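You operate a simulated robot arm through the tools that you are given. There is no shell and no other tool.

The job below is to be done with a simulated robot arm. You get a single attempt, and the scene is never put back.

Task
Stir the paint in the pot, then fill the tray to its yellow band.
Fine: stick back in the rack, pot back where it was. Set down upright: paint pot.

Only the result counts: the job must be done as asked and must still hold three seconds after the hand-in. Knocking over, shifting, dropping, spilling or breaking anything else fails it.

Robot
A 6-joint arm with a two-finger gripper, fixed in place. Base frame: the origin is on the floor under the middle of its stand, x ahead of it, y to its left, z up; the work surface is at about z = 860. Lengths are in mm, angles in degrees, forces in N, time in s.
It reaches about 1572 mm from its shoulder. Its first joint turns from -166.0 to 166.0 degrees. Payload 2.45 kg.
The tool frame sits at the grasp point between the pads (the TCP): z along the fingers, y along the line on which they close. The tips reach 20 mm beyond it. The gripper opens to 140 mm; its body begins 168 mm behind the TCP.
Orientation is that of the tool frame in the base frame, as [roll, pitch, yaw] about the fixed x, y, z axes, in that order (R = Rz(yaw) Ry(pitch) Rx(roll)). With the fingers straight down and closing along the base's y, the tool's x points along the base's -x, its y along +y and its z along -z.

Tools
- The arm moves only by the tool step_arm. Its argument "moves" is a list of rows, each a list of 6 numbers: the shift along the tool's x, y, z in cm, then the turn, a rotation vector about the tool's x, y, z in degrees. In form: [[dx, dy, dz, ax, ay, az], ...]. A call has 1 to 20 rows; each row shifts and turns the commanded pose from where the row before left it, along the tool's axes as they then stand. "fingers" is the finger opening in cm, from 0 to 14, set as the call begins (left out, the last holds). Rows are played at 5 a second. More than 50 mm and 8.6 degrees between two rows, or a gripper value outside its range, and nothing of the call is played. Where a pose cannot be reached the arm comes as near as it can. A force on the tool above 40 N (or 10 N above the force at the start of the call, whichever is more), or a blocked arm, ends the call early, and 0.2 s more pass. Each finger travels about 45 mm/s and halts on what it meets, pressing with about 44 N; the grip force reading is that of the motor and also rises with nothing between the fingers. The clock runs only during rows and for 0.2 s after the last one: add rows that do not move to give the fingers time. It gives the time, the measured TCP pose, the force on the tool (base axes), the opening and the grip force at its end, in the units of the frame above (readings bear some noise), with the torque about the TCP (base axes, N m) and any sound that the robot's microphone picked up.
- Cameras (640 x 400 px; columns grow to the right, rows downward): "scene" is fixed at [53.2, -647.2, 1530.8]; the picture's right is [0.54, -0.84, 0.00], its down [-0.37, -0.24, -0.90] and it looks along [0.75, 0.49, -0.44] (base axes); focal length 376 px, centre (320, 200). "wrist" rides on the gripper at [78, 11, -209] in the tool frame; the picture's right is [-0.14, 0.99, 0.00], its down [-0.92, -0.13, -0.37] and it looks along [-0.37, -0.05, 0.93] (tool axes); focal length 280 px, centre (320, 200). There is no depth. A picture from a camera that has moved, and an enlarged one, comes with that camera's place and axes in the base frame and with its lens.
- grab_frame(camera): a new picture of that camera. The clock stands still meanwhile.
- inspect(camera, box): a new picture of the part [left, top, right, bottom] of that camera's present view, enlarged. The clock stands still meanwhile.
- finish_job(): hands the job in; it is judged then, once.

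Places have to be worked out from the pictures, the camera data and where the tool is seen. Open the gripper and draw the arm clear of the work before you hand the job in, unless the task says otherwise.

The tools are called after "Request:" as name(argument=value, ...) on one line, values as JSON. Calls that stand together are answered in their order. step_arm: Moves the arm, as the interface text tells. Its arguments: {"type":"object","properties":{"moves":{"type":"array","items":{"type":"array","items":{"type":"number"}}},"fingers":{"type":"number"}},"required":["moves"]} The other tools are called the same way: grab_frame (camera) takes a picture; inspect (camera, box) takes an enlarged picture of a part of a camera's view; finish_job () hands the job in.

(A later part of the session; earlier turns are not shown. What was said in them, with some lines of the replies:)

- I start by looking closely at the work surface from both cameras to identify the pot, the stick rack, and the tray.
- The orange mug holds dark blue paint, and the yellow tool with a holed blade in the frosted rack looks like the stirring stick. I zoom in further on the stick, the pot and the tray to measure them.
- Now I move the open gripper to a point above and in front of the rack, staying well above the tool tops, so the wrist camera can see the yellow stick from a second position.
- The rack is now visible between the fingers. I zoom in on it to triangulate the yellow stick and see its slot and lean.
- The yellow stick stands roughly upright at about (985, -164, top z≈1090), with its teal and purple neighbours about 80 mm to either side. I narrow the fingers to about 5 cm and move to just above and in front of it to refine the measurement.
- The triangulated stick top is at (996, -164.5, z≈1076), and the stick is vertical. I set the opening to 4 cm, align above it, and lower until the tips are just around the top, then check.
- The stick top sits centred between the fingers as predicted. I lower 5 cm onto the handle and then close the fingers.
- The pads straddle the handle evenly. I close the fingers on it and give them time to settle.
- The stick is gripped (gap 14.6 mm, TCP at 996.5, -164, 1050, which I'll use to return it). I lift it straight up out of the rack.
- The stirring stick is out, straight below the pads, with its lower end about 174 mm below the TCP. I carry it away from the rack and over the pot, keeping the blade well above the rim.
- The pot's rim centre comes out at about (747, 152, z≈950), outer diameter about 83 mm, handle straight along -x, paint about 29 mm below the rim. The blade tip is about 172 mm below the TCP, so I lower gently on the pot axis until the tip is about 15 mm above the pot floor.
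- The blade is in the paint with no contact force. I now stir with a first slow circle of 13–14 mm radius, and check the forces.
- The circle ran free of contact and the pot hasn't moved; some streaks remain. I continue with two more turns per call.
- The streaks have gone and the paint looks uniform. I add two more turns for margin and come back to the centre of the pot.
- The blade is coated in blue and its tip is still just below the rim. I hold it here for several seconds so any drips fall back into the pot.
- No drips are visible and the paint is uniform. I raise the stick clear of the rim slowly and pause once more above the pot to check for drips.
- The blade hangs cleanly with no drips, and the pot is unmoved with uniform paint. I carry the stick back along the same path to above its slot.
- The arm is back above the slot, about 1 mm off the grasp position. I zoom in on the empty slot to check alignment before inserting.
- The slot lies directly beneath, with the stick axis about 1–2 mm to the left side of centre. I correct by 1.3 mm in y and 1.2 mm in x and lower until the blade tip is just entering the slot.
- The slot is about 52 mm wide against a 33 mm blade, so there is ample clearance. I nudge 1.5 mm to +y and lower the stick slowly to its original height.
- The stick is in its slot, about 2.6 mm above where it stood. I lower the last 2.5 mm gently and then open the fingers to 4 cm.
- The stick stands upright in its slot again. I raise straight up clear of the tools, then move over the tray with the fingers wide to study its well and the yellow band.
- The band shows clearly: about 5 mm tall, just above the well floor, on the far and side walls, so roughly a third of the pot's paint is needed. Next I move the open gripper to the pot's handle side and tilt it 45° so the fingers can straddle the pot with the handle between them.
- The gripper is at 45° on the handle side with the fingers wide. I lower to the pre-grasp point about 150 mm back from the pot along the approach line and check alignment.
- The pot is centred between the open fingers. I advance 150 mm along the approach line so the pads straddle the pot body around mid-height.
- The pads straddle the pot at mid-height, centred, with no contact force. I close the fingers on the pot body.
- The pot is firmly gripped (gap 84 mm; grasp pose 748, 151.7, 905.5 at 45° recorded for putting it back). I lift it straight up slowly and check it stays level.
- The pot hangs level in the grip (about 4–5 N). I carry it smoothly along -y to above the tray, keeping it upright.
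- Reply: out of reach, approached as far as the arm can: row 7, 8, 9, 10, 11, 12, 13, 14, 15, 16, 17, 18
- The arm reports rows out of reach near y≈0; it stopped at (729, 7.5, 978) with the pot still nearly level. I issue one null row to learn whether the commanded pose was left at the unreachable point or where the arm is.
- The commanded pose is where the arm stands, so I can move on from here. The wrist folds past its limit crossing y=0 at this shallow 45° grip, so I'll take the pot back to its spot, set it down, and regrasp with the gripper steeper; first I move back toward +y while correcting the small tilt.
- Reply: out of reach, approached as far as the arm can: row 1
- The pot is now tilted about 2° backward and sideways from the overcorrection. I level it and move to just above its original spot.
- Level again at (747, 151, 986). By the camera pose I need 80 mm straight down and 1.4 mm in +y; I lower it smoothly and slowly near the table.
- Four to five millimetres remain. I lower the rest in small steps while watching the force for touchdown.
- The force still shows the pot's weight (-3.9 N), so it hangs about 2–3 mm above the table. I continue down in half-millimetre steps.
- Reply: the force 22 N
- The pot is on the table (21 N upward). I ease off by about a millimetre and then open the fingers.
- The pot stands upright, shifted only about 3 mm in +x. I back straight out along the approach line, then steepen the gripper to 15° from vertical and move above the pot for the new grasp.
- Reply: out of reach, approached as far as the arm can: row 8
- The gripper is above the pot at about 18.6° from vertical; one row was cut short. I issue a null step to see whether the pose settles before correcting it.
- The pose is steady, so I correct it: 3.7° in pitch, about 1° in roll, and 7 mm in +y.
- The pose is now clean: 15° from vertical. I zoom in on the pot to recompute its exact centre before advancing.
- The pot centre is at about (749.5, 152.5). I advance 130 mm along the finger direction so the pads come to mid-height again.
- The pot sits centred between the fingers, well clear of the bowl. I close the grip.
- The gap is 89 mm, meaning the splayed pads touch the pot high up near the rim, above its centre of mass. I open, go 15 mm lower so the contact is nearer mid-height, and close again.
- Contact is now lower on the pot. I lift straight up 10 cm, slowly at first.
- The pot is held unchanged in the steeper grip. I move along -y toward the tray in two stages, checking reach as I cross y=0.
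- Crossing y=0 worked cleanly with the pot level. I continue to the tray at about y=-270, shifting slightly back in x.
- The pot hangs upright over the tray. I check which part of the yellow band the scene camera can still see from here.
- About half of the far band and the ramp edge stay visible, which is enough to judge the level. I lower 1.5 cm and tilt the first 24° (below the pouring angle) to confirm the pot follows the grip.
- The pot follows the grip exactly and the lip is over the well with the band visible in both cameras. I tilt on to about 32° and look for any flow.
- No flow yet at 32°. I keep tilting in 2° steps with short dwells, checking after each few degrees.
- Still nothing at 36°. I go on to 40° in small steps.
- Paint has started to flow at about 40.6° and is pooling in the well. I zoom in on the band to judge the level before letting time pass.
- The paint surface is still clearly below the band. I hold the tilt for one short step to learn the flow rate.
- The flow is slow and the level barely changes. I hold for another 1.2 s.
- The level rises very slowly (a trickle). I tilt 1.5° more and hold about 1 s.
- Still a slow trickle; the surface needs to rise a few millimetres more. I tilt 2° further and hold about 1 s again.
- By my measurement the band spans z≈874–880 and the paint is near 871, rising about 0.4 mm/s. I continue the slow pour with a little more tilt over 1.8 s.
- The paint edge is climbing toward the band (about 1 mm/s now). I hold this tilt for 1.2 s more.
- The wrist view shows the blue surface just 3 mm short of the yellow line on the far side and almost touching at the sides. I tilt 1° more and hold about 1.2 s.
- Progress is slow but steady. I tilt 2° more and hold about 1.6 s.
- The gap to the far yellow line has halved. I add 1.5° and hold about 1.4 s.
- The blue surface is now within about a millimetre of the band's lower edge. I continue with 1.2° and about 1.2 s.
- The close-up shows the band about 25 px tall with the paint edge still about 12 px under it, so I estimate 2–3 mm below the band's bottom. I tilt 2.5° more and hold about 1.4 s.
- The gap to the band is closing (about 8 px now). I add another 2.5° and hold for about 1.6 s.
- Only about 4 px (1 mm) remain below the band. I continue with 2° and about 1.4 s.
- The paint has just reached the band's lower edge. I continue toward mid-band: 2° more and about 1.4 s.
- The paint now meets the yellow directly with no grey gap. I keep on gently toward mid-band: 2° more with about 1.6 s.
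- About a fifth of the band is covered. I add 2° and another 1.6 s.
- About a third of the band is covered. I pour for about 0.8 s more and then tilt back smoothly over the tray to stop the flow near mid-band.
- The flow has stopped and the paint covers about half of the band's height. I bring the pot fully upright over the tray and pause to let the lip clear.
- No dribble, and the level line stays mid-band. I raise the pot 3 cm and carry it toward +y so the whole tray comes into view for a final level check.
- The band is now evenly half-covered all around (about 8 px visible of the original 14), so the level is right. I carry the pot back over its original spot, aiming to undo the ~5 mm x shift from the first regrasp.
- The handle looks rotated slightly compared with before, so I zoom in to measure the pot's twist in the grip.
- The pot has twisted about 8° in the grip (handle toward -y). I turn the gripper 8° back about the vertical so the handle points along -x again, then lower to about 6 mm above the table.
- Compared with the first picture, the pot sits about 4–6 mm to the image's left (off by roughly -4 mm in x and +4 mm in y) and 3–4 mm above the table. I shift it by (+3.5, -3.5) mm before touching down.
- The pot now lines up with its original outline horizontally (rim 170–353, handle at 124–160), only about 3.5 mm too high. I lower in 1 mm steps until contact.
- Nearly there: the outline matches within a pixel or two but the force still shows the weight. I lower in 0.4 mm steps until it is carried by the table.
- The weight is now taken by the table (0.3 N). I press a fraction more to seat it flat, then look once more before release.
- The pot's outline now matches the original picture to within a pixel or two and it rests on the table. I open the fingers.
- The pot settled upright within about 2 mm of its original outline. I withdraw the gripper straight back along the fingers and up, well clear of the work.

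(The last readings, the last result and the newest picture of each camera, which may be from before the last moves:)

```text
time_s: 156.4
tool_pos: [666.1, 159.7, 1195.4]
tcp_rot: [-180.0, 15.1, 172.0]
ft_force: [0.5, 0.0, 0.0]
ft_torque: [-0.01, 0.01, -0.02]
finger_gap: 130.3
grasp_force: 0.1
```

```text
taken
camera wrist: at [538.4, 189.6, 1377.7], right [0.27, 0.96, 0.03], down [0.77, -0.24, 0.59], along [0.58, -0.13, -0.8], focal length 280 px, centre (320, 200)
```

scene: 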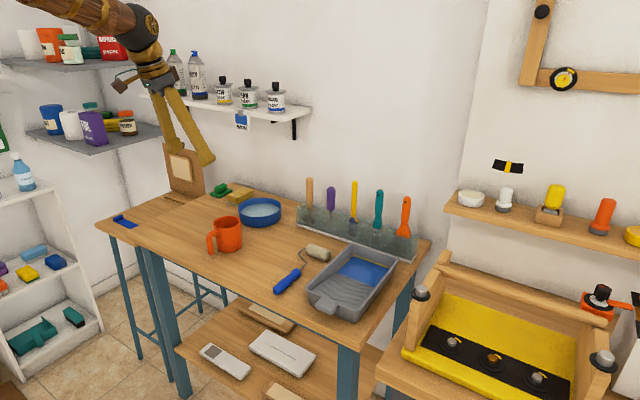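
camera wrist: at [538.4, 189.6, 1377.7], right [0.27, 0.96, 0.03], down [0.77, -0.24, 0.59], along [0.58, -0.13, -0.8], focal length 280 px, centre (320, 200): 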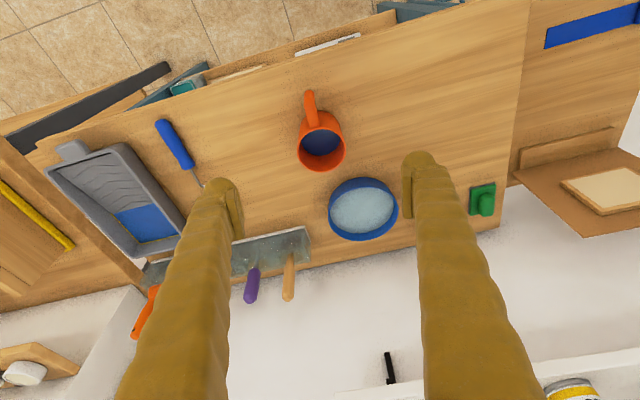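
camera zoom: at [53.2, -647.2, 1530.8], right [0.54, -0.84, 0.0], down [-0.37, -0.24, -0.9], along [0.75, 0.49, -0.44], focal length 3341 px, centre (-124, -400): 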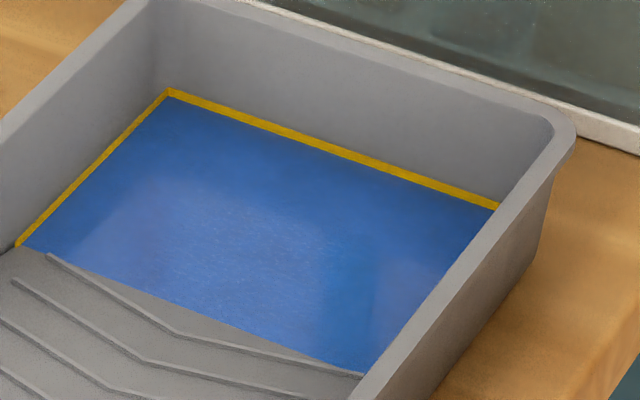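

Everything checks out: the stick is upright in its slot, the pot stands on its original spot within about 2 mm, and the paint lies mid-band in the tray. I see no drips on the table, the gripper is open and clear, so I hand the job in.

Request:
finish_job()

```text
The job is handed in.
```

I stirred the paint until the streaks were gone, then filled the tray until the paint covered about half of the yellow band. The job is handed in, but I haven't seen the judged result.

- **Stick:** back upright in its rack slot. The blade is still coated with blue paint.
- **Pot:** upright, within about 2 mm of where it first stood. I gripped it twice. From the first grip the arm couldn't carry it to the tray, so I set it down and took a steeper hold.
- **Surroundings:** the last pictures show no drips or spills, and nothing else moved. The gripper is open and clear of the table.
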